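You operate a simulated robot arm through the tools that you are given. There is no shell and no other tool.

The job below is to be done with a simulated robot arm. You get a single attempt, and the scene is never put back.

## Task
Funnel powder into the striped bottle up to its lower stripe.
Fine: scoop it from the heap; scoop and funnel go back, and the lid goes on. Set down upright: steel scoop, orange funnel.

It is judged by the outcome, as a careful person would: the job done as asked, and still so three seconds after it is handed in. It fails if anything else is knocked over, pushed out of place, dropped, spilled or broken. Lids that push on must go on centred and level and be pressed home; caps that screw on are set level and turned clockwise until they are tight.

## Robot
A 6-joint arm with a two-finger gripper, fixed in place. Base frame: the origin is on the floor under the middle of its stand, x ahead of it, y to its left, z up; the work surface is at about z = 0.748. Lengths are in m, angles in degrees, forces in N, time in s.
It reaches about 1.298 m from its shoulder. Its first joint turns from -149.0 to 149.0 degrees. Payload 1.57 kg.
Tool frame: the origin (TCP) lies between the finger pads and is the grasp point; the fingertips stand 0.021 m ahead of it; z points along the fingers, y is the line along which they close. The gripper opens to 0.07 m; its body begins 0.05 m behind the TCP.
Orientation is that of the tool frame in the base frame, as [roll, pitch, yaw] about the fixed x, y, z axes, in that order (R = Rz(yaw) Ry(pitch) Rx(roll)). With the fingers straight down and closing along the base's y, the tool's x points along the base's -x, its y along +y and its z along -z.

## Interface
- The arm moves only by the tool move_arm. Its argument "commands" is a list of rows, each a list of 7 numbers: the shift along the base's x, y, z in m, then the turn, a rotation vector about the base's x, y, z in degrees, then the opening, from 0 (shut) to 1 (fully open). In form: [[tx, ty, tz, rx, ry, rz, claw], ...]. A call has 1 to 20 rows; each row shifts and turns the commanded pose from where the row before left it. Rows are played at 5 a second. More than 0.05 m and 8.6 degrees between two rows, or a gripper value outside its range, and nothing of the call is played. Where a pose cannot be reached the arm comes as near as it can. A force on the tool above 40 N (or 10 N above the force at the start of the call, whichever is more), or a blocked arm, ends the call early, and 0.2 s more pass. The fingers move at their own pace (about 0.1037 m/s each) and stop on an object; they squeeze with about 30 N. The grip force told is the motor's: it shows also when the fingers shut on nothing. Time passes only in rows, and 0.2 s behind the last, so rows that do not move let the fingers close. It gives the time, the measured TCP pose, the force on the tool (base axes), the opening and the grip force at its end, in the units of the frame above (readings bear some noise), with the torque about the TCP (base axes, N m) and any sound that the robot's microphone picked up, and new pictures: "show" is both (left out), scene, wrist or none.
- Cameras (640 x 400 px; columns grow to the right, rows downward): "scene" is fixed at [0.0509, -0.5003, 1.5089]; the picture's right is [-0.17, -0.98, 0.00], its down [-0.89, 0.16, -0.44] and it looks along [0.43, -0.08, -0.90] (base axes); focal length 216 px, centre (320, 200). "wrist" rides on the gripper at [0.079, 0.004, -0.081] in the tool frame; the picture's right is [-0.05, 1.00, 0.00], its down [-0.67, -0.04, -0.74] and it looks along [-0.74, -0.04, 0.67] (tool axes); focal length 256 px, centre (320, 200). There is no depth. A picture from a camera that has moved, and an enlarged one, comes with that camera's place and axes in the base frame and with its lens.
- raise_lower(by): slides the trunk up (or, below 0, down) by that many m; the arm rides with it, the base frame stays. It gives what a move gives, with no picture.
- zoom(camera, box): a new picture of the part [left, top, right, bottom] of that camera's present view, enlarged. It takes no simulated time.
- close_job(): hands the job in; it is judged then, once.

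Nothing tells you positions but the pictures and the camera data. Unless the task says otherwise, let go and move clear before handing in.

The tools are called after "Emit:" as a command line: name --pt "numbers of a row" for each row, then --argument value for the rest, lists and objects as JSON in quotes. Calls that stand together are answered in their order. move_arm: Moves the arm, as the interface text tells. Its arguments: {"type":"object","properties":{"commands":{"type":"array","items":{"type":"array","items":{"type":"number"}}},"show":{"type":"string","enum":["both","scene","wrist","none"]}},"required":["commands"]} The other tools are called the same way: raise_lower (by) moves the trunk up or down; zoom (camera, box) takes an enlarged picture of a part of a camera's view; close_job () hands the job in.

At the start:

```text
time: 0.0
eef_pos: [0.4723, -0.5149, 1.1787]
tcp_rot: [180.0, 0.1, 179.9]
ft_force: [-1.0, -0.6, -0.3]
moment: [-0.04, -0.02, 0.01]
finger_gap: 0.0701
finger_force: 0.1
trunk travel left (down, up): [-0.86, 0.11]
```

scene: 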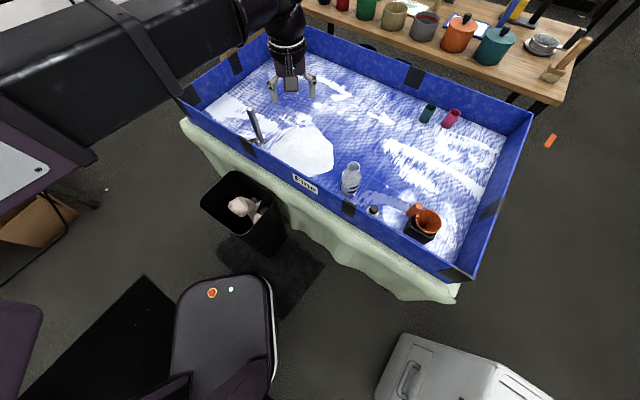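
wrist: 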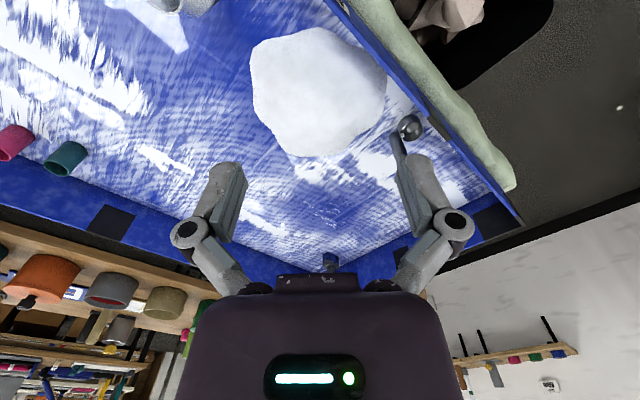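

The picture shows a blue walled tray with a powder heap, a scoop beside it, a clear bottle, a cap and an orange funnel in a dark holder. I'll zoom in on each before I move anything.

Emit:
zoom --camera "scene" --box '[320, 140, 460, 250]'

Emit:
zoom --camera "scene" --box '[220, 80, 360, 190]'

Emit:
zoom --camera "scene" --box '[325, 150, 385, 220]'

Emit:
zoom --camera "wrist" --box '[240, 0, 520, 200]'

```text
3.64 times, centred on (390, 195) of scene
camera zoom: at [0.0509, -0.5003, 1.5089], right [-0.17, -0.98, 0.0], down [-0.89, 0.16, -0.44], along [0.43, -0.08, -0.9], focal length 785 px, centre (66, 218)
```

zoom: 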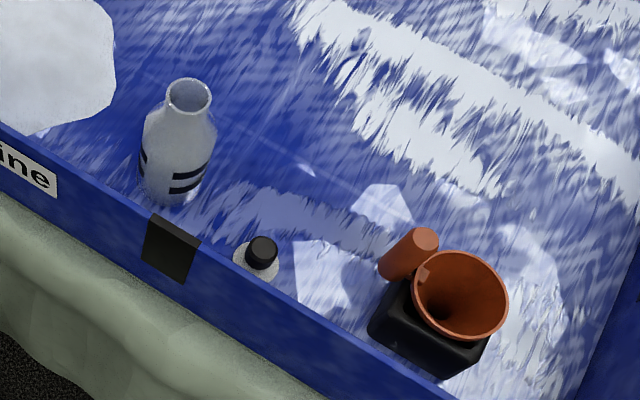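

```text
3.64 times, centred on (290, 135) of scene
camera zoom: at [0.0509, -0.5003, 1.5089], right [-0.17, -0.98, 0.0], down [-0.89, 0.16, -0.44], along [0.43, -0.08, -0.9], focal length 785 px, centre (429, 436)
```

zoom: 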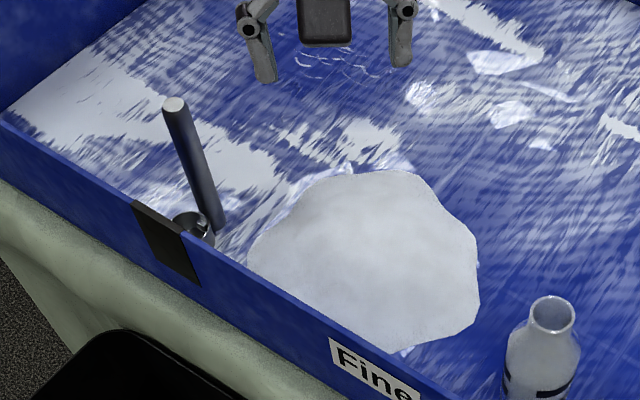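

```text
5.71 times, centred on (355, 185) of scene
camera zoom: at [0.0509, -0.5003, 1.5089], right [-0.17, -0.98, 0.0], down [-0.89, 0.16, -0.44], along [0.43, -0.08, -0.9], focal length 1233 px, centre (120, 286)
```

zoom: 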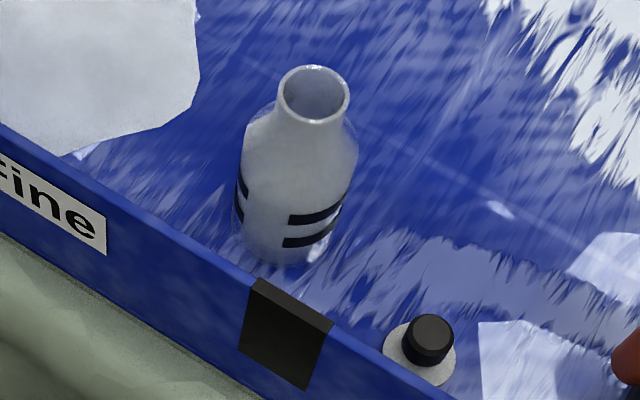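

```text
2.00 times, centred on (380, 100) of wrist
camera zoom: at [0.3917, -0.5101, 1.2597], right [0.05, 1.0, 0.0], down [0.67, -0.04, 0.74], along [0.74, -0.04, -0.67], focal length 512 px, centre (200, 400)
```

zoom: 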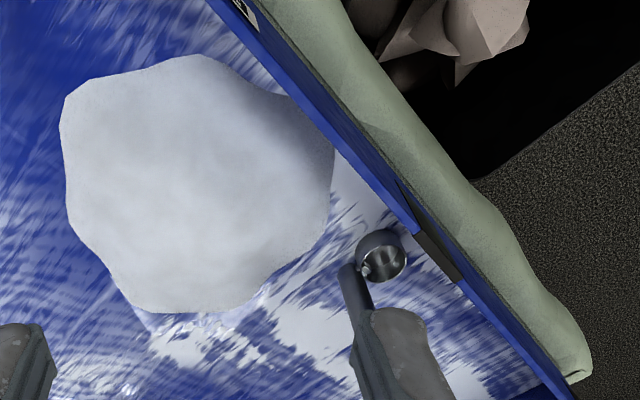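

I can see the scoop standing upright near the left wall, its handle at about (0.73, -0.36). I put the heap near (0.65, -0.53), the bottle near (0.45, -0.69), the lid near (0.33, -0.75) and the funnel in its holder near (0.24, -0.89). Next I'll take the wrist camera over the bottle, lid and funnel for a closer look.

Emit:
move_arm --pt "-0.0215 -0.033 -0.012 0 0 0 1" --pt "-0.0215 -0.033 -0.012 0 0 0 1" --pt "-0.0215 -0.033 -0.012 0 0 0 1" --pt "-0.0215 -0.033 -0.012 0 0 0 1" --pt "-0.0215 -0.033 -0.012 0 0 0 1" --pt "-0.0215 -0.033 -0.012 0 0 0 1" --pt "-0.0215 -0.033 -0.012 0 0 0 1" --pt "-0.0215 -0.033 -0.012 0 0 0 1"

```text
time: 1.8
eef_pos: [0.2979, -0.7803, 1.1801]
tcp_rot: [-179.9, 0.0, 180.0]
ft_force: [0.0, 0.1, -0.1]
moment: [0.01, 0.01, 0.0]
finger_gap: 0.0698
finger_force: 0.0
out of reach, approached as far as the arm can: row 1, 2, 3, 4, 5, 6, 7, 8
trunk travel left (down, up): [-0.86, 0.11]
camera wrist: at [0.2186, -0.7754, 1.2593], right [0.05, 1.0, 0.0], down [0.67, -0.04, 0.75], along [0.74, -0.04, -0.67], focal length 256 px, centre (320, 200)
```

scene: 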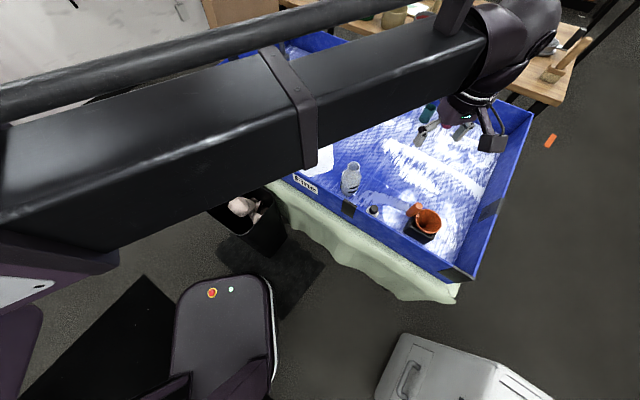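
wrist: 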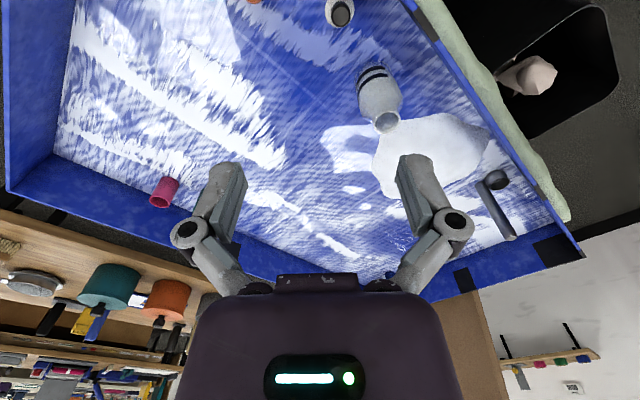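

The arm can't go lower from this trunk height, so the trunk has to come down. I'll lower it a little and check the view.

Emit:
raise_lower --by -0.12

Emit:
move_arm --pt "0 0 0 0 0 0 1"

```text
time: 3.3
eef_pos: [0.2987, -0.7788, 1.0572]
tcp_rot: [-180.0, 0.0, -180.0]
ft_force: [0.4, -0.4, 0.5]
moment: [-0.01, 0.01, -0.01]
finger_gap: 0.0703
finger_force: 0.0
trunk travel left (down, up): [-0.74, 0.23]
```

```text
time: 3.7
eef_pos: [0.3003, -0.7774, 1.0584]
tcp_rot: [-180.0, -0.1, -180.0]
ft_force: [-0.1, 0.6, -0.4]
moment: [-0.01, -0.02, 0.01]
finger_gap: 0.0699
finger_force: 0.2
trunk travel left (down, up): [-0.74, 0.23]
camera wrist: at [0.2195, -0.7741, 1.1397], right [0.05, 1.0, 0.0], down [0.67, -0.04, 0.74], along [0.74, -0.04, -0.67], focal length 256 px, centre (320, 200)
```

scene: 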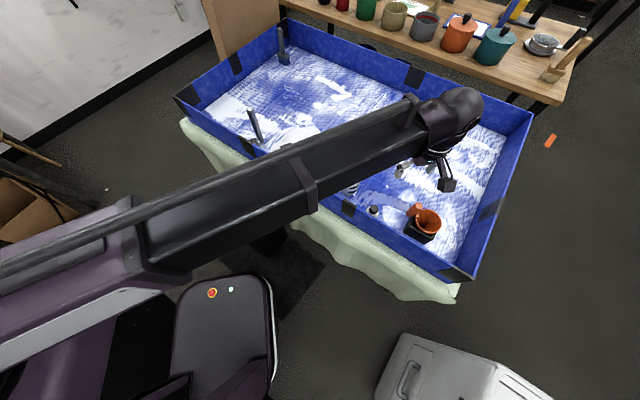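
wrist: 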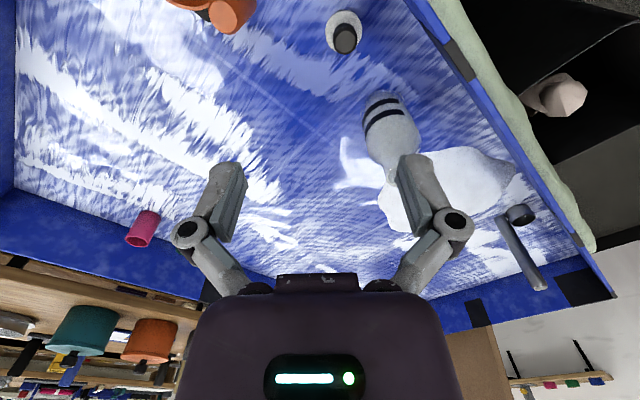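

Emit:
zoom --camera "scene" --box '[230, 20, 320, 90]'

Emit:
zoom --camera "scene" --box '[360, 180, 480, 260]'

Emit:
zoom --camera "wrist" --box '[300, 0, 560, 240]'

Emit:
zoom --camera "wrist" --box '[140, 0, 400, 120]'

```text
5.71 times, centred on (275, 55) of scene
camera zoom: at [0.0509, -0.5003, 1.5089], right [-0.17, -0.98, 0.0], down [-0.89, 0.16, -0.44], along [0.43, -0.08, -0.9], focal length 1233 px, centre (577, 1029)
```

zoom: 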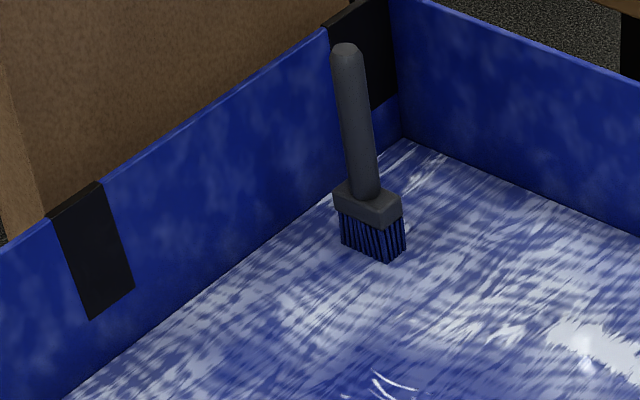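

```text
5.00 times, centred on (420, 220) of scene
camera zoom: at [0.0509, -0.5003, 1.5089], right [-0.17, -0.98, 0.0], down [-0.89, 0.16, -0.44], along [0.43, -0.08, -0.9], focal length 1079 px, centre (-180, 100)
```

zoom: 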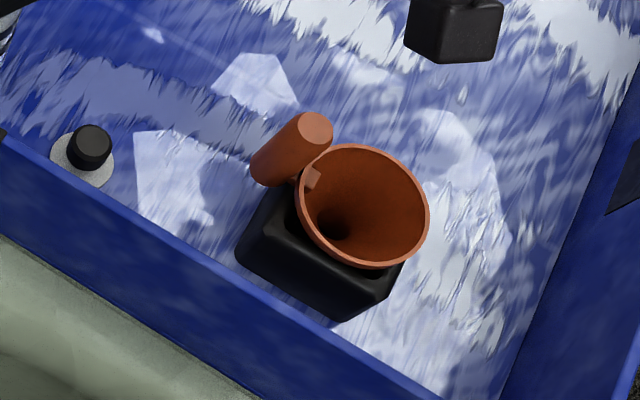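

```text
1.67 times, centred on (430, 120) of wrist
camera zoom: at [0.2195, -0.7741, 1.1397], right [0.05, 1.0, 0.0], down [0.67, -0.04, 0.74], along [0.74, -0.04, -0.67], focal length 427 px, centre (137, 333)
```

zoom: 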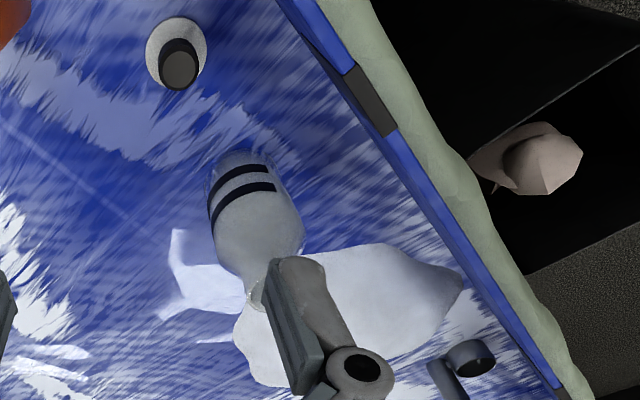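

```text
2.46 times, centred on (270, 60) of wrist
camera zoom: at [0.2195, -0.7741, 1.1397], right [0.05, 1.0, 0.0], down [0.67, -0.04, 0.74], along [0.74, -0.04, -0.67], focal length 630 px, centre (443, 545)
```

zoom: 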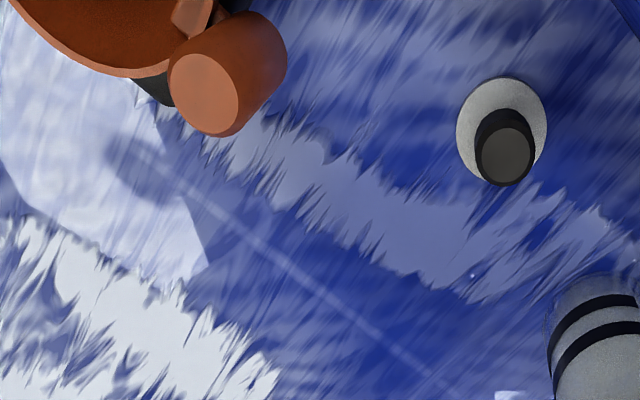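

The object in the far corner is a brush, so the upright steel dipper by the near-left wall is the scoop. The funnel has a thick vertical handle and sits in a black holder, and the lid is a disc with a black knob. I'll move the wrist camera more directly above these items.

Emit:
move_arm --pt "-0.03 -0.035 0 0 0 0 1" --pt "-0.03 -0.035 0 0 0 0 1" --pt "-0.03 -0.035 0 0 0 0 1" --show "wrist"

Emit:
zoom --camera "wrist" --box '[220, 0, 420, 125]'

```text
time: 4.5
eef_pos: [0.2095, -0.8839, 1.0592]
tcp_rot: [180.0, -0.1, -180.0]
ft_force: [0.3, -0.2, -0.5]
moment: [-0.02, -0.01, -0.01]
finger_gap: 0.0698
finger_force: 0.1
trunk travel left (down, up): [-0.74, 0.23]
camera wrist: at [0.129, -0.8797, 1.1393], right [0.05, 1.0, 0.0], down [0.67, -0.04, 0.75], along [0.74, -0.04, -0.67], focal length 256 px, centre (320, 200)
```

wrist: 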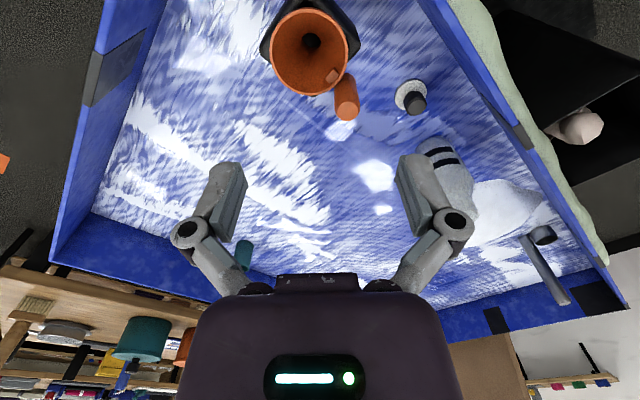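

```text
3.20 times, centred on (320, 62) of wrist
camera zoom: at [0.129, -0.8797, 1.1393], right [0.05, 1.0, 0.0], down [0.67, -0.04, 0.75], along [0.74, -0.04, -0.67], focal length 819 px, centre (320, 640)
```

zoom: 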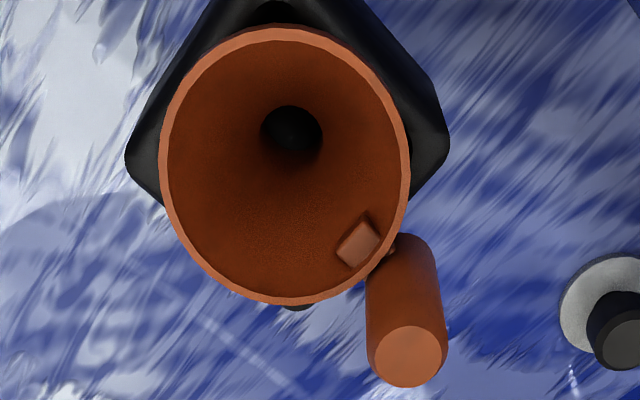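

I now put the funnel rim at about (0.229, -0.896, 0.838) and its handle top at about (0.273, -0.858, 0.884). Next I'll move over the bottle and lid.

Emit:
move_arm --pt "0.033 0.0263 0 0 0 0 1" --pt "0.033 0.0263 0 0 0 0 1" --pt "0.033 0.0263 0 0 0 0 1" --pt "0.033 0.0263 0 0 0 0 1" --pt "0.033 0.0263 0 0 0 0 1" --pt "0.033 0.0263 0 0 0 0 1" --pt "0.033 0.0263 0 0 0 0 1"

Emit:
zoom --camera "wrist" --box '[220, 0, 420, 125]'

```text
time: 6.1
eef_pos: [0.44, -0.6988, 1.0586]
tcp_rot: [-180.0, 0.1, -179.9]
ft_force: [0.1, 0.7, 0.5]
moment: [0.0, 0.02, 0.02]
finger_gap: 0.07
finger_force: 0.0
trunk travel left (down, up): [-0.74, 0.23]
camera wrist: at [0.3605, -0.6943, 1.1398], right [0.05, 1.0, 0.0], down [0.67, -0.04, 0.74], along [0.74, -0.04, -0.67], focal length 256 px, centre (320, 200)
```

scene: 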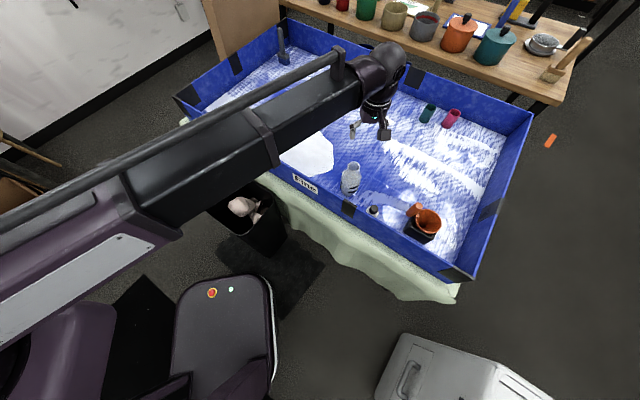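
wrist: 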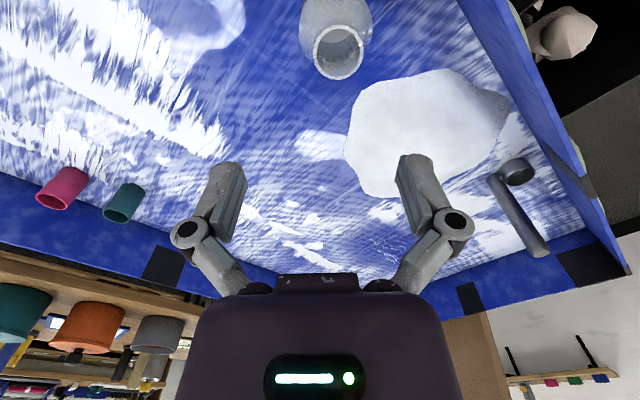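

```text
3.20 times, centred on (320, 62) of wrist
camera zoom: at [0.3605, -0.6943, 1.1398], right [0.05, 1.0, 0.0], down [0.67, -0.04, 0.74], along [0.74, -0.04, -0.67], focal length 819 px, centre (320, 640)
```

zoom: 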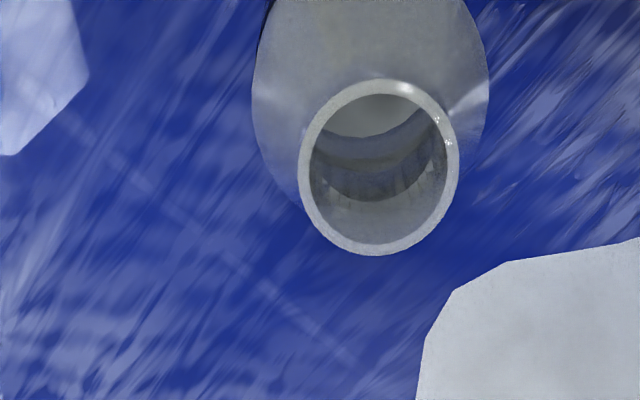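

The bottle mouth is at about (0.437, -0.683, 0.913), roughly 34 mm across inside. Now I'll look at the scoop from above.

Emit:
move_arm --pt "0.0267 0.0356 0 0 0 0 1" --pt "0.0267 0.0356 0 0 0 0 1" --pt "0.0267 0.0356 0 0 0 0 1" --pt "0.0267 0.0356 0 0 0 0 1" --pt "0.0267 0.0356 0 0 0 0 1" --pt "0.0267 0.0356 0 0 0 0 1" --pt "0.0267 0.0356 0 0 0 0 1" --pt "0.0267 0.0356 0 0 0 0 1"

Emit:
zoom --camera "wrist" --box '[240, 0, 440, 125]'

Emit:
zoom --camera "scene" --box '[340, 150, 440, 230]'

```text
time: 7.9
eef_pos: [0.6552, -0.4153, 1.0603]
tcp_rot: [-179.9, 0.0, 180.0]
ft_force: [0.0, -0.4, 0.2]
moment: [0.01, -0.01, 0.0]
finger_gap: 0.0696
finger_force: 0.0
trunk travel left (down, up): [-0.74, 0.23]
camera wrist: at [0.5751, -0.4101, 1.1397], right [0.05, 1.0, 0.0], down [0.67, -0.04, 0.74], along [0.74, -0.04, -0.67], focal length 256 px, centre (320, 200)
```

scene: 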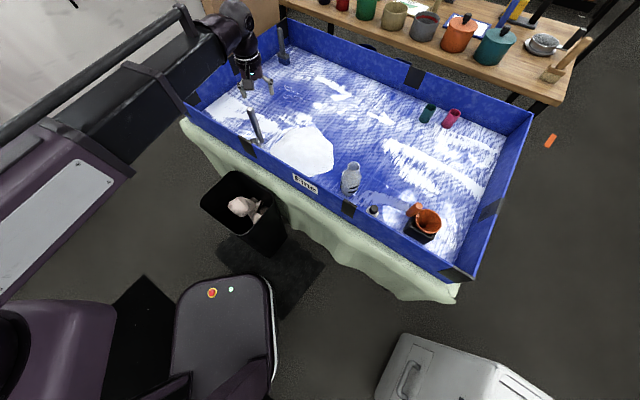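
wrist: 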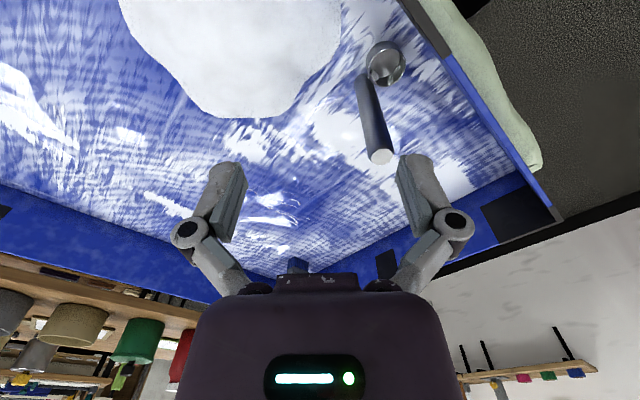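

```text
3.20 times, centred on (340, 62) of wrist
camera zoom: at [0.5751, -0.4101, 1.1397], right [0.05, 1.0, 0.0], down [0.67, -0.04, 0.74], along [0.74, -0.04, -0.67], focal length 819 px, centre (256, 640)
```

zoom: 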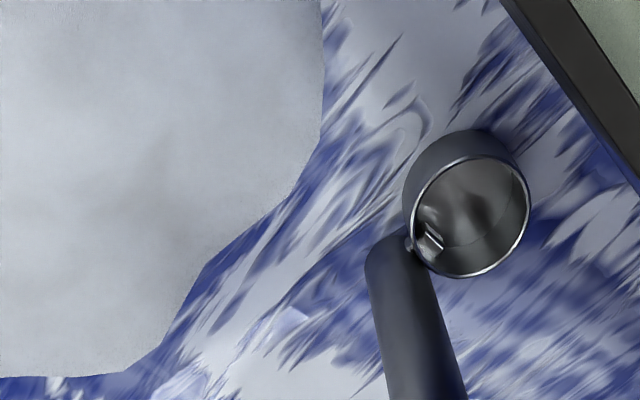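

```text
5.00 times, centred on (390, 190) of scene
camera zoom: at [0.0509, -0.5003, 1.5089], right [-0.17, -0.98, 0.0], down [-0.89, 0.16, -0.44], along [0.43, -0.08, -0.9], focal length 1079 px, centre (-30, 250)
```

zoom: 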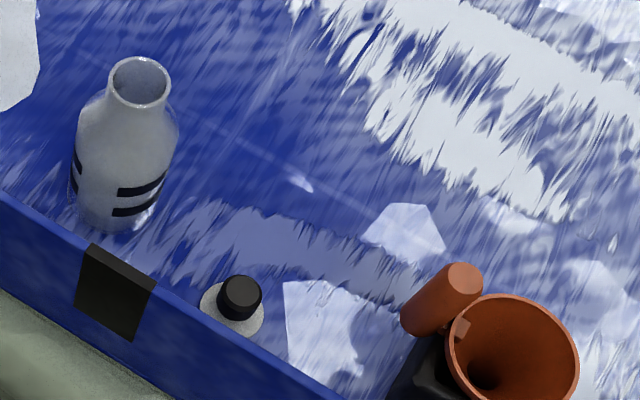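

The scoop's cup rim is at about (0.710, -0.332, 0.79), and its handle rises at (0.7285, -0.3605) to z ≈ 0.949. I'll raise the arm and lower the trunk in steps so the gripper can work close to the tray floor, checking arm clearance as I go.

Emit:
move_arm --pt "-0.03 -0.03 0.03 0 0 0 1" --pt "-0.03 -0.03 0.03 0 0 0 1" --pt "-0.02 -0.03 0.03 0 0 0 1" --pt "0 0 0.04 0 0 0 1" --pt "0 0 0.04 0 0 0 1" --show "none"

Emit:
raise_lower --by -0.18

Emit:
move_arm --pt "0 0 0 0 0 0 1"

```text
refused: row 1 steps farther than a row can; nothing moved
```

```text
time: 9.9
eef_pos: [0.6559, -0.4154, 0.8784]
tcp_rot: [-180.0, 0.1, 180.0]
ft_force: [0.3, 0.0, -0.1]
moment: [0.0, 0.0, 0.04]
finger_gap: 0.0699
finger_force: 0.1
trunk travel left (down, up): [-0.56, 0.41]
```

```text
time: 10.3
eef_pos: [0.6557, -0.4148, 0.8778]
tcp_rot: [179.9, 0.0, 179.9]
ft_force: [-1.2, 0.3, -0.2]
moment: [-0.02, -0.02, -0.01]
finger_gap: 0.0699
finger_force: 0.0
trunk travel left (down, up): [-0.56, 0.41]
camera wrist: at [0.5747, -0.4107, 0.9598], right [0.05, 1.0, 0.0], down [0.67, -0.04, 0.74], along [0.74, -0.04, -0.67], focal length 256 px, centre (320, 200)
```

scene: 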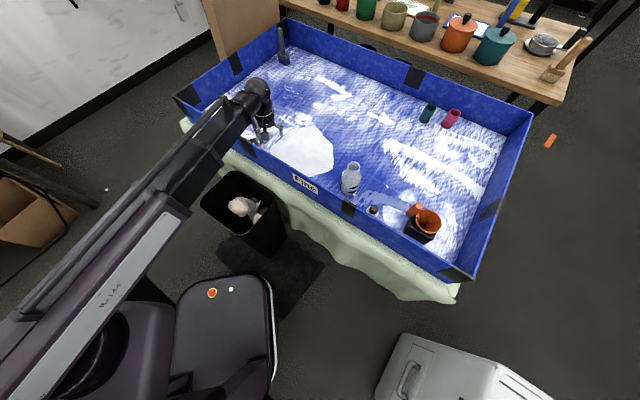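
wrist: 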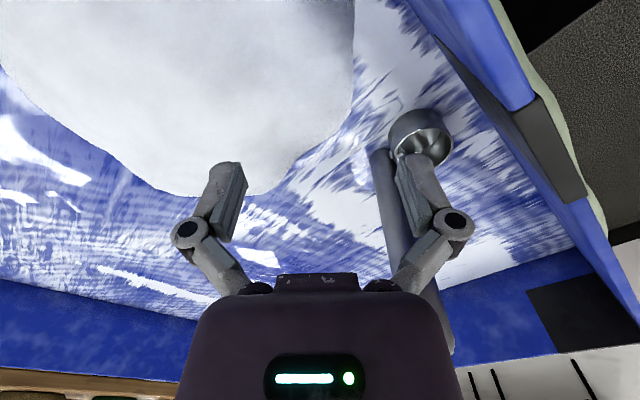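

My first row stepped too far and was refused, but the trunk lowered anyway, so the gripper is now low beside the scoop. Nothing was touched. I'll lift straight up, and from now on I won't send calls that depend on each other together.

Emit:
move_arm --pt "0 0 0.04 0 0 0 1" --pt "0 0 0.04 0 0 0 1" --pt "0 0 0.04 0 0 0 1" --pt "0 0 0.04 0 0 0 1" --pt "0 0 0.04 0 0 0 1"

```text
time: 11.5
eef_pos: [0.6547, -0.4166, 0.8792]
tcp_rot: [-179.9, 0.1, -180.0]
ft_force: [-0.6, 0.5, 0.6]
moment: [-0.02, 0.01, 0.02]
finger_gap: 0.07
finger_force: 0.0
out of reach, approached as far as the arm can: row 1, 2, 3, 4, 5
trunk travel left (down, up): [-0.56, 0.41]
camera wrist: at [0.5747, -0.4106, 0.9597], right [0.05, 1.0, 0.0], down [0.67, -0.04, 0.74], along [0.74, -0.04, -0.67], focal length 256 px, centre (320, 200)
```

scene: 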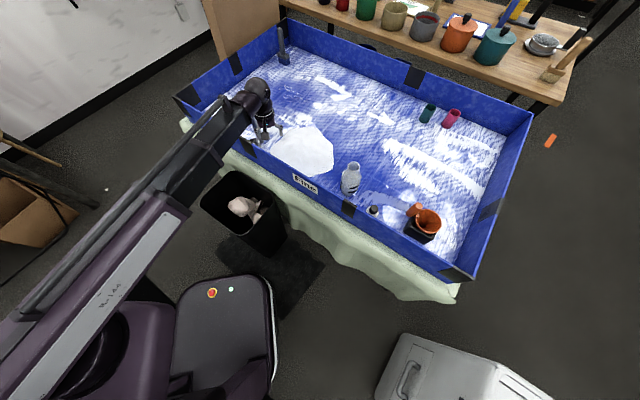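
wrist: 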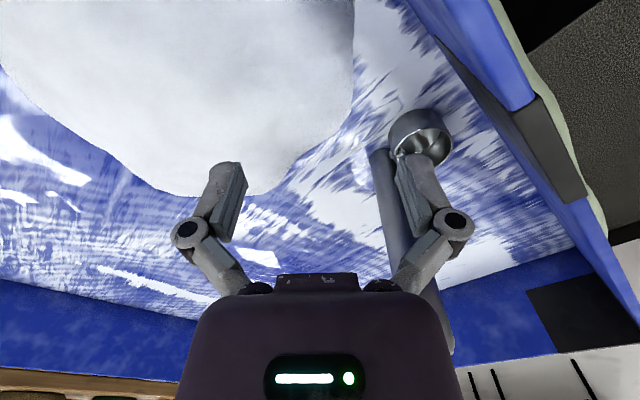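

The arm doesn't change height while the tool points straight down, so vertical moves have to come from the trunk. I'll raise the trunk clear and then test how the wrist tilts.

Emit:
raise_lower --by 0.22

```text
time: 13.8
eef_pos: [0.6556, -0.4166, 1.0996]
tcp_rot: [180.0, 0.0, 179.9]
ft_force: [0.0, -0.9, -0.7]
moment: [-0.03, 0.05, 0.0]
finger_gap: 0.0698
finger_force: 0.1
trunk travel left (down, up): [-0.78, 0.19]
```

Now I'll turn the tool in yaw by -56° so that it lines up with the arm's direction, and move over open tray floor.

Emit:
move_arm --pt "-0.01 -0.03 0 0 0 -8 1" --pt "-0.01 -0.03 0 0 0 -8 1" --pt "-0.01 -0.03 0 0 0 -8 1" --pt "-0.01 -0.03 0 0 0 -8 1" --pt "-0.01 -0.03 0 0 0 -8 1" --pt "-0.01 -0.03 0 0 0 -8 1" --pt "-0.01 -0.03 0 0 0 -8 1"

```text
time: 15.4
eef_pos: [0.5843, -0.6264, 1.0988]
tcp_rot: [179.9, 0.0, 123.9]
ft_force: [-0.2, -0.1, 0.6]
moment: [0.03, -0.01, -0.01]
finger_gap: 0.0698
finger_force: 0.0
trunk travel left (down, up): [-0.78, 0.19]
camera wrist: at [0.5428, -0.5575, 1.1796], right [0.86, 0.51, 0.0], down [0.34, -0.57, 0.74], along [0.38, -0.64, -0.67], focal length 256 px, centre (320, 200)
```

scene: 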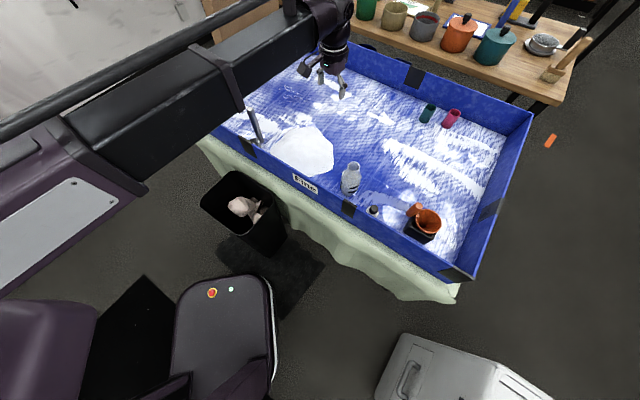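
wrist: 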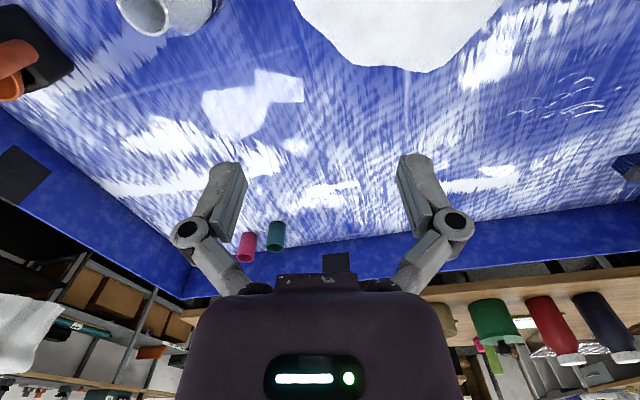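

Yaw works. Now a tilt test in free air: I'll tip the fingers outward, away from the robot, by 16° with no commanded shift.

Emit:
move_arm --pt "0 0 0 -6.63 -4.47 0 1" --pt "0 0 0 -6.63 -4.47 0 1" --pt "0 0 0 0 0 0 1" --show "none"

```text
time: 16.2
eef_pos: [0.5847, -0.6263, 1.1059]
tcp_rot: [179.9, 16.1, 123.9]
ft_force: [0.2, -0.7, -0.7]
moment: [0.0, 0.06, -0.02]
finger_gap: 0.0699
finger_force: 0.0
out of reach, approached as far as the arm can: row 2
trunk travel left (down, up): [-0.78, 0.19]
```

Emit:
move_arm --pt "0 0 0 -6.63 -4.47 0 1" --pt "0 0 0 -6.63 -4.47 0 1" --pt "0 0 0 -6.63 -4.47 0 1" --pt "0 0 0 -6.63 -4.47 0 1" --pt "0 0 0 -6.63 -4.47 0 1" --pt "0 0 0 -6.63 -4.47 0 1" --pt "0 0 0 -6.63 -4.47 0 1" --pt "0 0 0 -6.63 -4.47 0 1" --pt "0 0 0 -6.63 -4.47 0 1"

```text
time: 18.2
eef_pos: [0.5836, -0.626, 1.2738]
tcp_rot: [178.4, 86.5, 122.4]
ft_force: [0.0, -0.3, 0.5]
moment: [0.02, 0.0, 0.01]
finger_gap: 0.0698
finger_force: 0.0
out of reach, approached as far as the arm can: row 1, 2, 3, 4, 5, 6, 7, 8, 9
trunk travel left (down, up): [-0.78, 0.19]
camera wrist: at [0.5395, -0.5512, 1.1991], right [0.83, 0.55, 0.05], down [-0.42, 0.56, 0.71], along [0.36, -0.61, 0.7], focal length 256 px, centre (320, 200)
```

scene: 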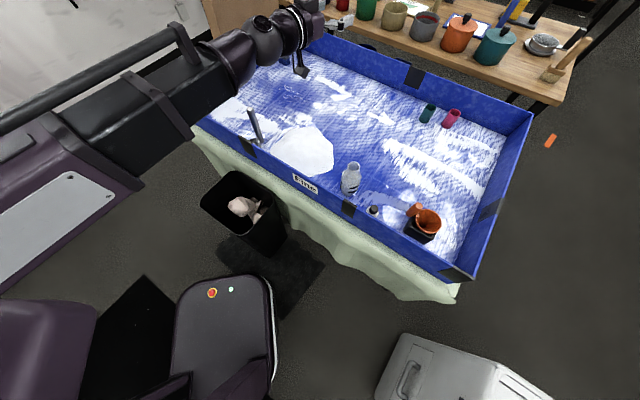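
wrist: 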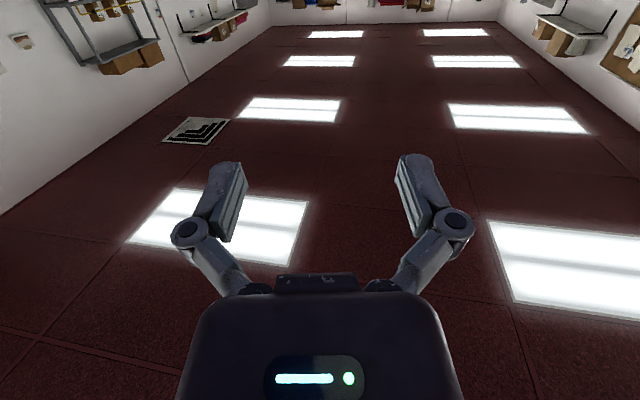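

The wrist reaches horizontal, pivoting about 0.186 m behind the grasp point, so pouring is possible. I'll return to vertical and test whether the wrist can roll a half turn.

Emit:
move_arm --pt "0 0 0 6.5 4.3 0 1" --pt "0 0 -0.02 6.5 4.3 0 1" --pt "0 0 -0.02 6.5 4.3 0 1" --pt "0 0 -0.02 6.5 4.3 0 1" --pt "0 0 -0.02 6.5 4.3 0 1" --pt "0 0 -0.02 6.5 4.3 0 1" --pt "0 0 -0.02 6.5 4.3 0 1" --pt "0 0 -0.02 6.5 4.3 0 1" --pt "0 0 -0.015 6.5 4.3 0 1" --pt "0 0 -0.01 6.5 4.3 0 1" --pt "0 0 -0.005 6.5 4.3 0 1" --show "none"

```text
time: 20.6
eef_pos: [0.5853, -0.626, 1.0985]
tcp_rot: [179.4, 2.2, 123.6]
ft_force: [0.8, -0.4, 1.0]
moment: [0.01, 0.0, -0.02]
finger_gap: 0.0698
finger_force: 0.0
out of reach, approached as far as the arm can: row 1, 2, 3, 7, 8, 9, 10
trunk travel left (down, up): [-0.78, 0.19]
```

Emit:
move_arm --pt "0 0 0 1.5 1.72 0 1" --pt "0 0 0 0 0 8 1" --pt "0 0 0 0 0 8 1" --pt "0 0 0 0 0 8 1" --pt "0 0 0 0 0 8 1" --pt "0 0 0 0 0 8 1" --pt "0 0 0 0 0 8 1" --pt "0 0 0 0 0 8 1" --pt "0 0 0 0 0 8 1" --pt "0 0 0 0 0 8 1" --pt "0 0 0 0 0 8 1" --pt "0 0 0 0 0 8 1" --pt "0 0 0 0 0 8 1" --pt "0 0 0 0 0 8 1" --pt "0 0 0 0 0 8 1" --pt "0 0 0 0 0 8 1" --pt "0 0 0 0 0 8 1" --pt "0 0 0 0 0 8 1" --pt "0 0 0 0 0 8 1" --show "wrist"

```text
time: 24.6
eef_pos: [0.5838, -0.6245, 1.0991]
tcp_rot: [-179.9, 0.0, -92.3]
ft_force: [-0.7, 0.2, -0.4]
moment: [-0.03, 0.03, 0.0]
finger_gap: 0.07
finger_force: 0.1
trunk travel left (down, up): [-0.78, 0.19]
camera wrist: at [0.5759, -0.7041, 1.1797], right [-1.0, 0.09, 0.0], down [0.06, 0.66, 0.75], along [0.07, 0.74, -0.67], focal length 256 px, centre (320, 200)
```

wrist: 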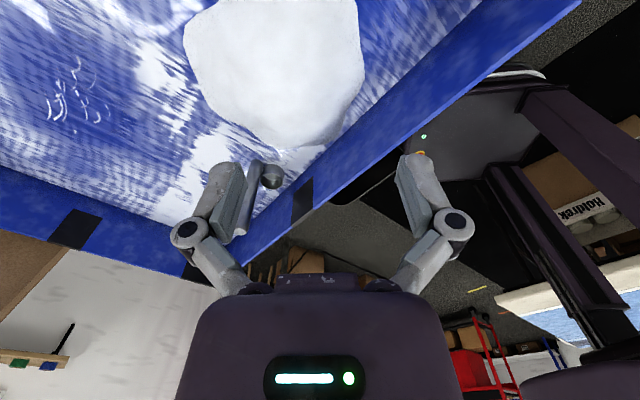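

Emit:
move_arm --pt "0 0 0 0 0 7 1" --pt "0 0 0 0 0 7 1" --pt "0 0 0 0 0 7 1" --pt "0 0 0 0 0 7 1" --pt "0 0 0 0 0 7 1" --pt "0 0 0 -6.63 -4.47 0 1" --pt "0 0 0 -6.63 -4.47 0 1" --pt "0 0 0 -6.63 -4.47 0 1" --pt "0 0 0 -6.63 -4.47 0 1" --pt "0 0 0 -6.63 -4.47 0 1" --pt "0 0 0 -6.63 -4.47 0 1" --pt "0 0 0 -6.63 -4.47 0 1" --pt "0 0 0 -6.63 -4.47 0 1" --pt "0 0 0 -6.63 -4.47 0 1" --pt "0 0 0 -6.63 -4.47 0 1" --pt "0 0 0 -6.63 -4.47 0 1"

```text
time: 28.0
eef_pos: [0.5839, -0.6261, 1.2733]
tcp_rot: [-155.9, -86.2, -80.2]
ft_force: [-0.3, -0.4, -0.5]
moment: [0.0, 0.0, -0.01]
finger_gap: 0.0702
finger_force: 0.1
out of reach, approached as far as the arm can: row 6, 7, 8, 9, 10, 11, 12, 13, 14, 15, 16
trunk travel left (down, up): [-0.78, 0.19]
camera wrist: at [0.5354, -0.5661, 1.3573], right [-0.83, -0.55, -0.08], down [-0.39, 0.68, -0.62], along [0.4, -0.48, -0.78], focal length 256 px, centre (320, 200)
```

scene: 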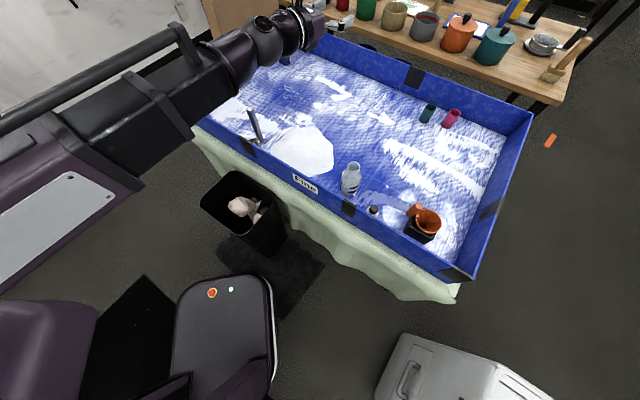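
wrist: 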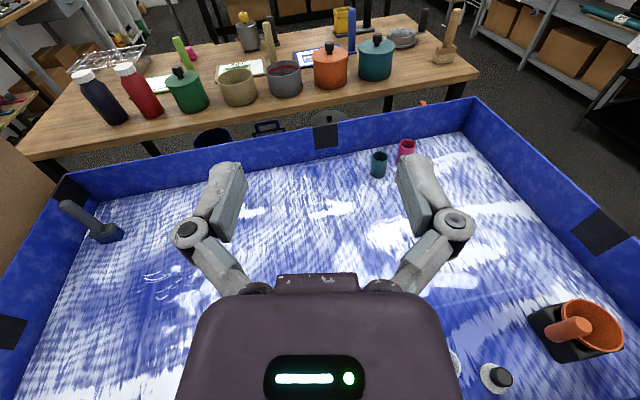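

The half-turned wrist also tilts to horizontal, with the camera on top, which suits pouring. The bottle's lower neighbours are visible and the scene is undisturbed. I'll return to vertical before going to the funnel.

Emit:
move_arm --pt "0 0 -0.01 6.63 4.47 0 1" --pt "0 0 -0.02 6.63 4.47 0 1" --pt "0 0 -0.025 6.63 4.47 0 1" --pt "0 0 -0.025 6.63 4.47 0 1" --pt "0 0 -0.025 6.63 4.47 0 1" --pt "0 0 -0.02 6.63 4.47 0 1" --pt "0 0 -0.02 6.63 4.47 0 1" --pt "0 0 -0.02 6.63 4.47 0 1" --pt "0 0 -0.015 6.63 4.47 0 1" --pt "0 0 -0.01 6.63 4.47 0 1" --show "none"

```text
time: 30.2
eef_pos: [0.5847, -0.6258, 1.1002]
tcp_rot: [-179.7, -7.8, -57.5]
ft_force: [0.5, 0.4, 0.5]
moment: [-0.01, 0.0, -0.01]
finger_gap: 0.0698
finger_force: 0.0
out of reach, approached as far as the arm can: row 1, 2, 5, 7, 8, 9, 10
trunk travel left (down, up): [-0.78, 0.19]
```

Emit:
move_arm --pt "0 0 0 6.47 4.36 0 1" --pt "-0.0356 -0.027 0 0 0 -8.15 1" --pt "-0.0356 -0.027 0 0 0 -8.15 1" --pt "-0.0356 -0.027 0 0 0 -8.15 1" --pt "-0.0356 -0.027 0 0 0 -8.15 1" --pt "-0.0356 -0.027 0 0 0 -8.15 1" --pt "-0.0356 -0.027 0 0 0 -8.15 1" --pt "-0.0356 -0.027 0 0 0 -8.15 1" --pt "-0.0356 -0.027 0 0 0 -8.15 1" --pt "-0.0356 -0.027 0 0 0 -8.15 1" --pt "-0.0356 -0.027 0 0 0 -8.15 1"

```text
time: 32.6
eef_pos: [0.2266, -0.8974, 1.0977]
tcp_rot: [-179.9, -0.1, -139.1]
ft_force: [-0.3, 0.2, 0.4]
moment: [0.01, -0.01, 0.01]
finger_gap: 0.0699
finger_force: 0.0
trunk travel left (down, up): [-0.78, 0.19]
camera wrist: at [0.1637, -0.9451, 1.1796], right [-0.61, 0.79, 0.0], down [0.53, 0.41, 0.74], along [0.59, 0.46, -0.67], focal length 256 px, centre (320, 200)
```

scene: 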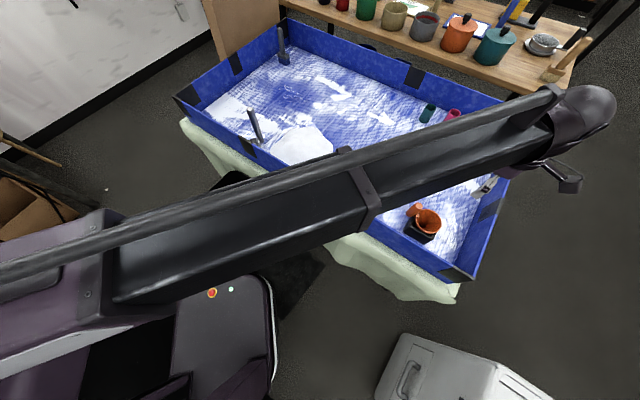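
wrist: 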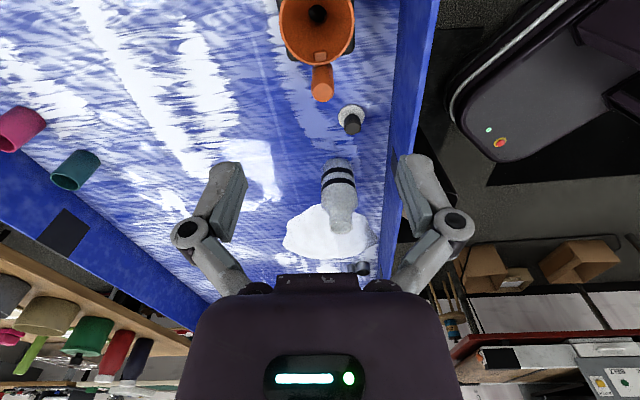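

Emit:
zoom --camera "wrist" --box '[250, 0, 400, 140]'

Emit:
zoom --camera "wrist" --box '[300, 90, 400, 240]'

```text
2.86 times, centred on (325, 70) of wrist
camera zoom: at [0.1637, -0.9451, 1.1796], right [-0.61, 0.79, 0.0], down [0.53, 0.41, 0.74], along [0.59, 0.46, -0.67], focal length 731 px, centre (306, 571)
```

zoom: 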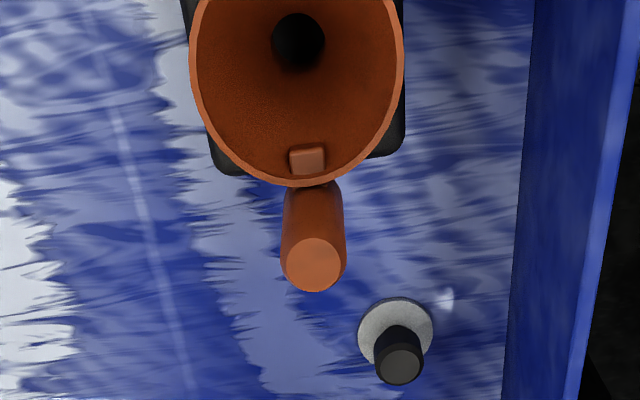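

```text
2.67 times, centred on (350, 165) of wrist
camera zoom: at [0.1637, -0.9451, 1.1796], right [-0.61, 0.79, 0.0], down [0.53, 0.41, 0.74], along [0.59, 0.46, -0.67], focal length 683 px, centre (240, 293)
```

zoom: 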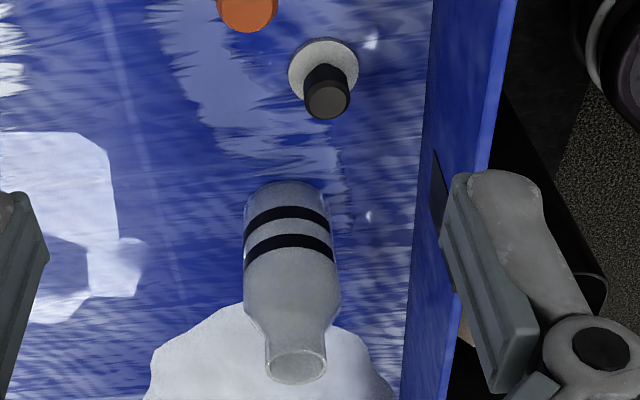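

From this aligned view the funnel centre is at about (0.232, -0.897), with the handle at about (0.271, -0.858), which puts it at 45° from the funnel centre. Now I'll hover over the bottle mouth in the same orientation and measure it the same way.

Emit:
move_arm --pt "0.0345 0.0355 0 0 0 0.7 1" --pt "0.0345 0.0355 0 0 0 0.7 1" --pt "0.0345 0.0355 0 0 0 0.7 1" --pt "0.0345 0.0355 0 0 0 0.7 1" --pt "0.0345 0.0355 0 0 0 0.7 1" --pt "0.0345 0.0355 0 0 0 0.6 1"

Emit:
zoom --camera "wrist" --box '[260, 0, 380, 75]'

```text
time: 34.0
eef_pos: [0.4359, -0.6826, 1.0991]
tcp_rot: [-179.8, -0.2, -134.9]
ft_force: [-0.1, 0.2, -0.5]
moment: [0.02, -0.01, 0.0]
finger_gap: 0.0699
finger_force: 0.0
trunk travel left (down, up): [-0.78, 0.19]
camera wrist: at [0.3756, -0.7346, 1.1801], right [-0.67, 0.74, 0.0], down [0.5, 0.45, 0.74], along [0.55, 0.5, -0.67], focal length 256 px, centre (320, 200)
```

scene: 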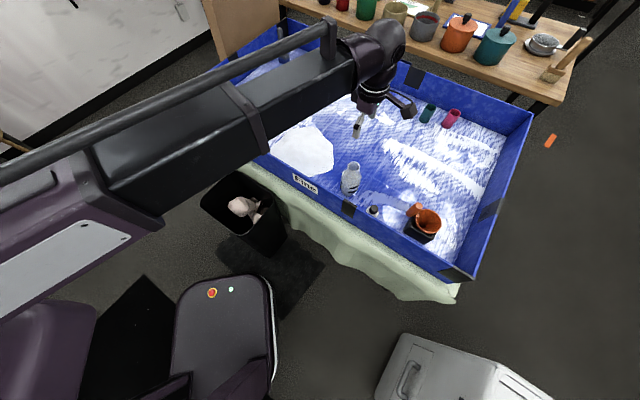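
wrist: 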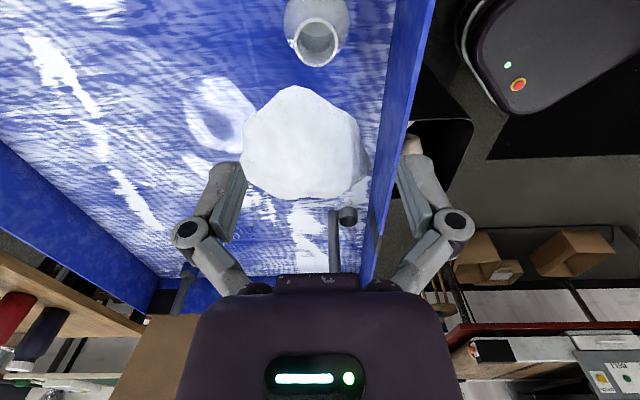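

```text
5.33 times, centred on (320, 38) of wrist
camera zoom: at [0.3756, -0.7346, 1.1801], right [-0.67, 0.74, 0.0], down [0.5, 0.45, 0.74], along [0.55, 0.5, -0.67], focal length 1365 px, centre (320, 1067)
```

zoom: 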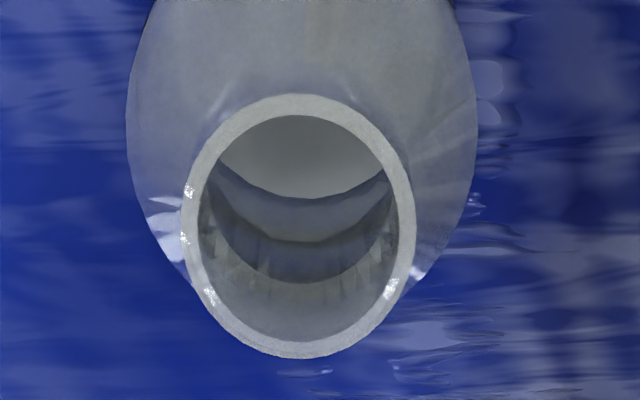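

The mouth centre is at about (0.4386, -0.6853), z ≈ 0.913. Next I'll go above the funnel handle and check alignment.

Emit:
move_arm --pt "-0.0329 -0.0351 0 0 0 0 1" --pt "-0.0329 -0.0351 0 0 0 0 1" --pt "-0.0329 -0.0351 0 0 0 0 1" --pt "-0.0329 -0.0351 0 0 0 0 1" --pt "-0.0329 -0.0351 0 0 0 0 1" --pt "0 0 0 0 0 0 1" --show "wrist"

Emit:
zoom --camera "wrist" --box '[260, 0, 380, 75]'

```text
time: 35.4
eef_pos: [0.2699, -0.8593, 1.0983]
tcp_rot: [-179.9, -0.2, -134.8]
ft_force: [-0.1, 0.3, -0.1]
moment: [-0.05, 0.01, -0.01]
finger_gap: 0.0699
finger_force: 0.1
trunk travel left (down, up): [-0.78, 0.19]
camera wrist: at [0.2105, -0.9115, 1.1801], right [-0.67, 0.74, 0.0], down [0.5, 0.45, 0.74], along [0.55, 0.5, -0.67], focal length 256 px, centre (320, 200)
```

wrist: 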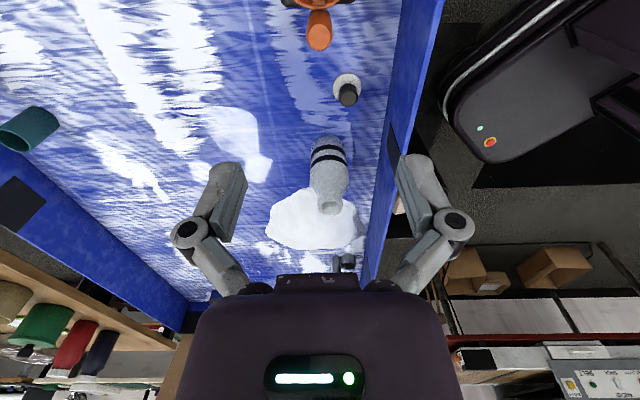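

```text
5.33 times, centred on (320, 38) of wrist
camera zoom: at [0.2105, -0.9115, 1.1801], right [-0.67, 0.74, 0.0], down [0.5, 0.45, 0.74], along [0.55, 0.5, -0.67], focal length 1365 px, centre (320, 1067)
```

zoom: 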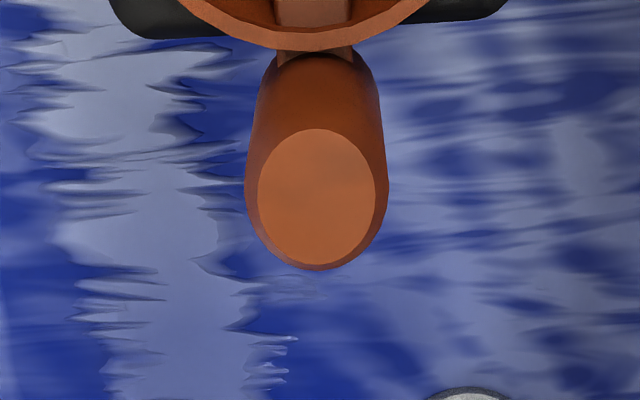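

The handle is centred between the fingers to within about 2 mm. I'll make that small correction and then lower most of the way.

Emit:
move_arm --pt "0.0015 0.001 0 0 0 0 1" --pt "0 0 0 0 0 0 1" --show "none"

Emit:
raise_lower --by -0.17

Emit:
move_arm --pt "0 0 0 0 0 0 1"

```text
time: 36.0
eef_pos: [0.2716, -0.8586, 1.0997]
tcp_rot: [-179.9, -0.3, -134.9]
ft_force: [0.1, -0.1, 0.5]
moment: [0.04, 0.02, 0.03]
finger_gap: 0.0695
finger_force: 0.1
trunk travel left (down, up): [-0.78, 0.19]
```

```text
time: 38.0
eef_pos: [0.2722, -0.858, 0.9285]
tcp_rot: [-179.9, -0.3, -134.9]
ft_force: [0.1, -0.4, -0.4]
moment: [0.03, 0.0, 0.01]
finger_gap: 0.0697
finger_force: 0.1
trunk travel left (down, up): [-0.61, 0.36]
```

```text
time: 38.4
eef_pos: [0.2717, -0.8571, 0.9299]
tcp_rot: [-179.9, -0.2, -134.9]
ft_force: [0.3, 0.3, -0.1]
moment: [0.01, 0.01, 0.01]
finger_gap: 0.0698
finger_force: 0.0
trunk travel left (down, up): [-0.61, 0.36]
camera wrist: at [0.212, -0.9105, 1.0099], right [-0.67, 0.74, 0.0], down [0.5, 0.45, 0.74], along [0.55, 0.5, -0.67], focal length 256 px, centre (320, 200)
```

scene: 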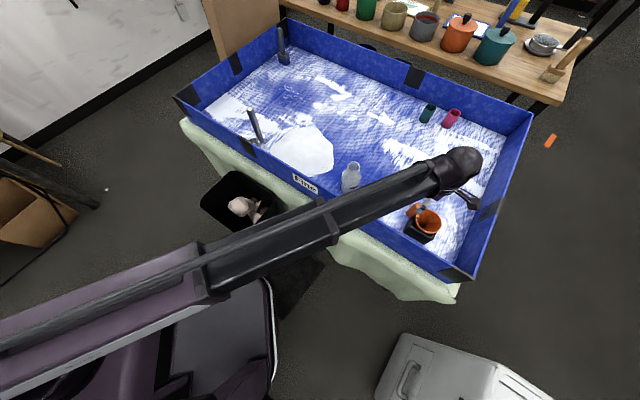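
wrist: 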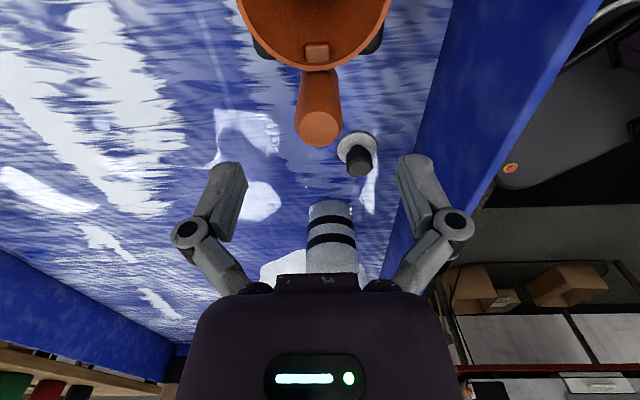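

Handle and fingers are aligned as predicted. I'll lower the last part and close on the handle.

Emit:
raise_lower --by -0.073

Emit:
move_arm --pt "0 0 0 0 0 0 1" --show "wrist"

```text
time: 39.5
eef_pos: [0.2714, -0.8582, 0.8552]
tcp_rot: [-179.9, -0.2, -134.9]
ft_force: [0.2, 0.3, -0.1]
moment: [0.0, 0.03, -0.02]
finger_gap: 0.07
finger_force: 0.0
trunk travel left (down, up): [-0.537, 0.433]
```

```text
time: 39.9
eef_pos: [0.2721, -0.8584, 0.8552]
tcp_rot: [-180.0, -0.1, -134.8]
ft_force: [0.3, 0.8, 0.2]
moment: [0.01, -0.01, 0.0]
finger_gap: 0.0698
finger_force: 0.1
trunk travel left (down, up): [-0.537, 0.433]
camera wrist: at [0.212, -0.9105, 0.9369], right [-0.67, 0.74, 0.0], down [0.5, 0.45, 0.74], along [0.55, 0.5, -0.67], focal length 256 px, centre (320, 200)
```

wrist: 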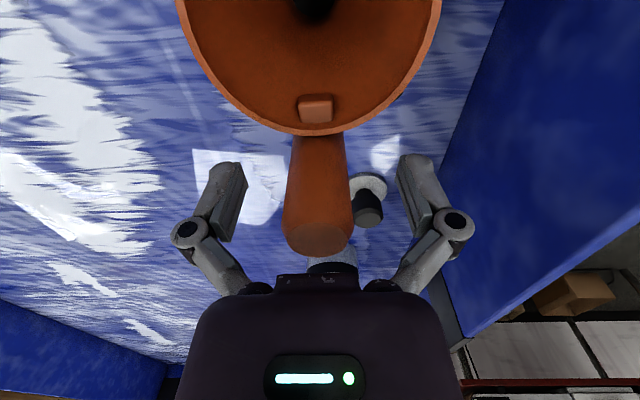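

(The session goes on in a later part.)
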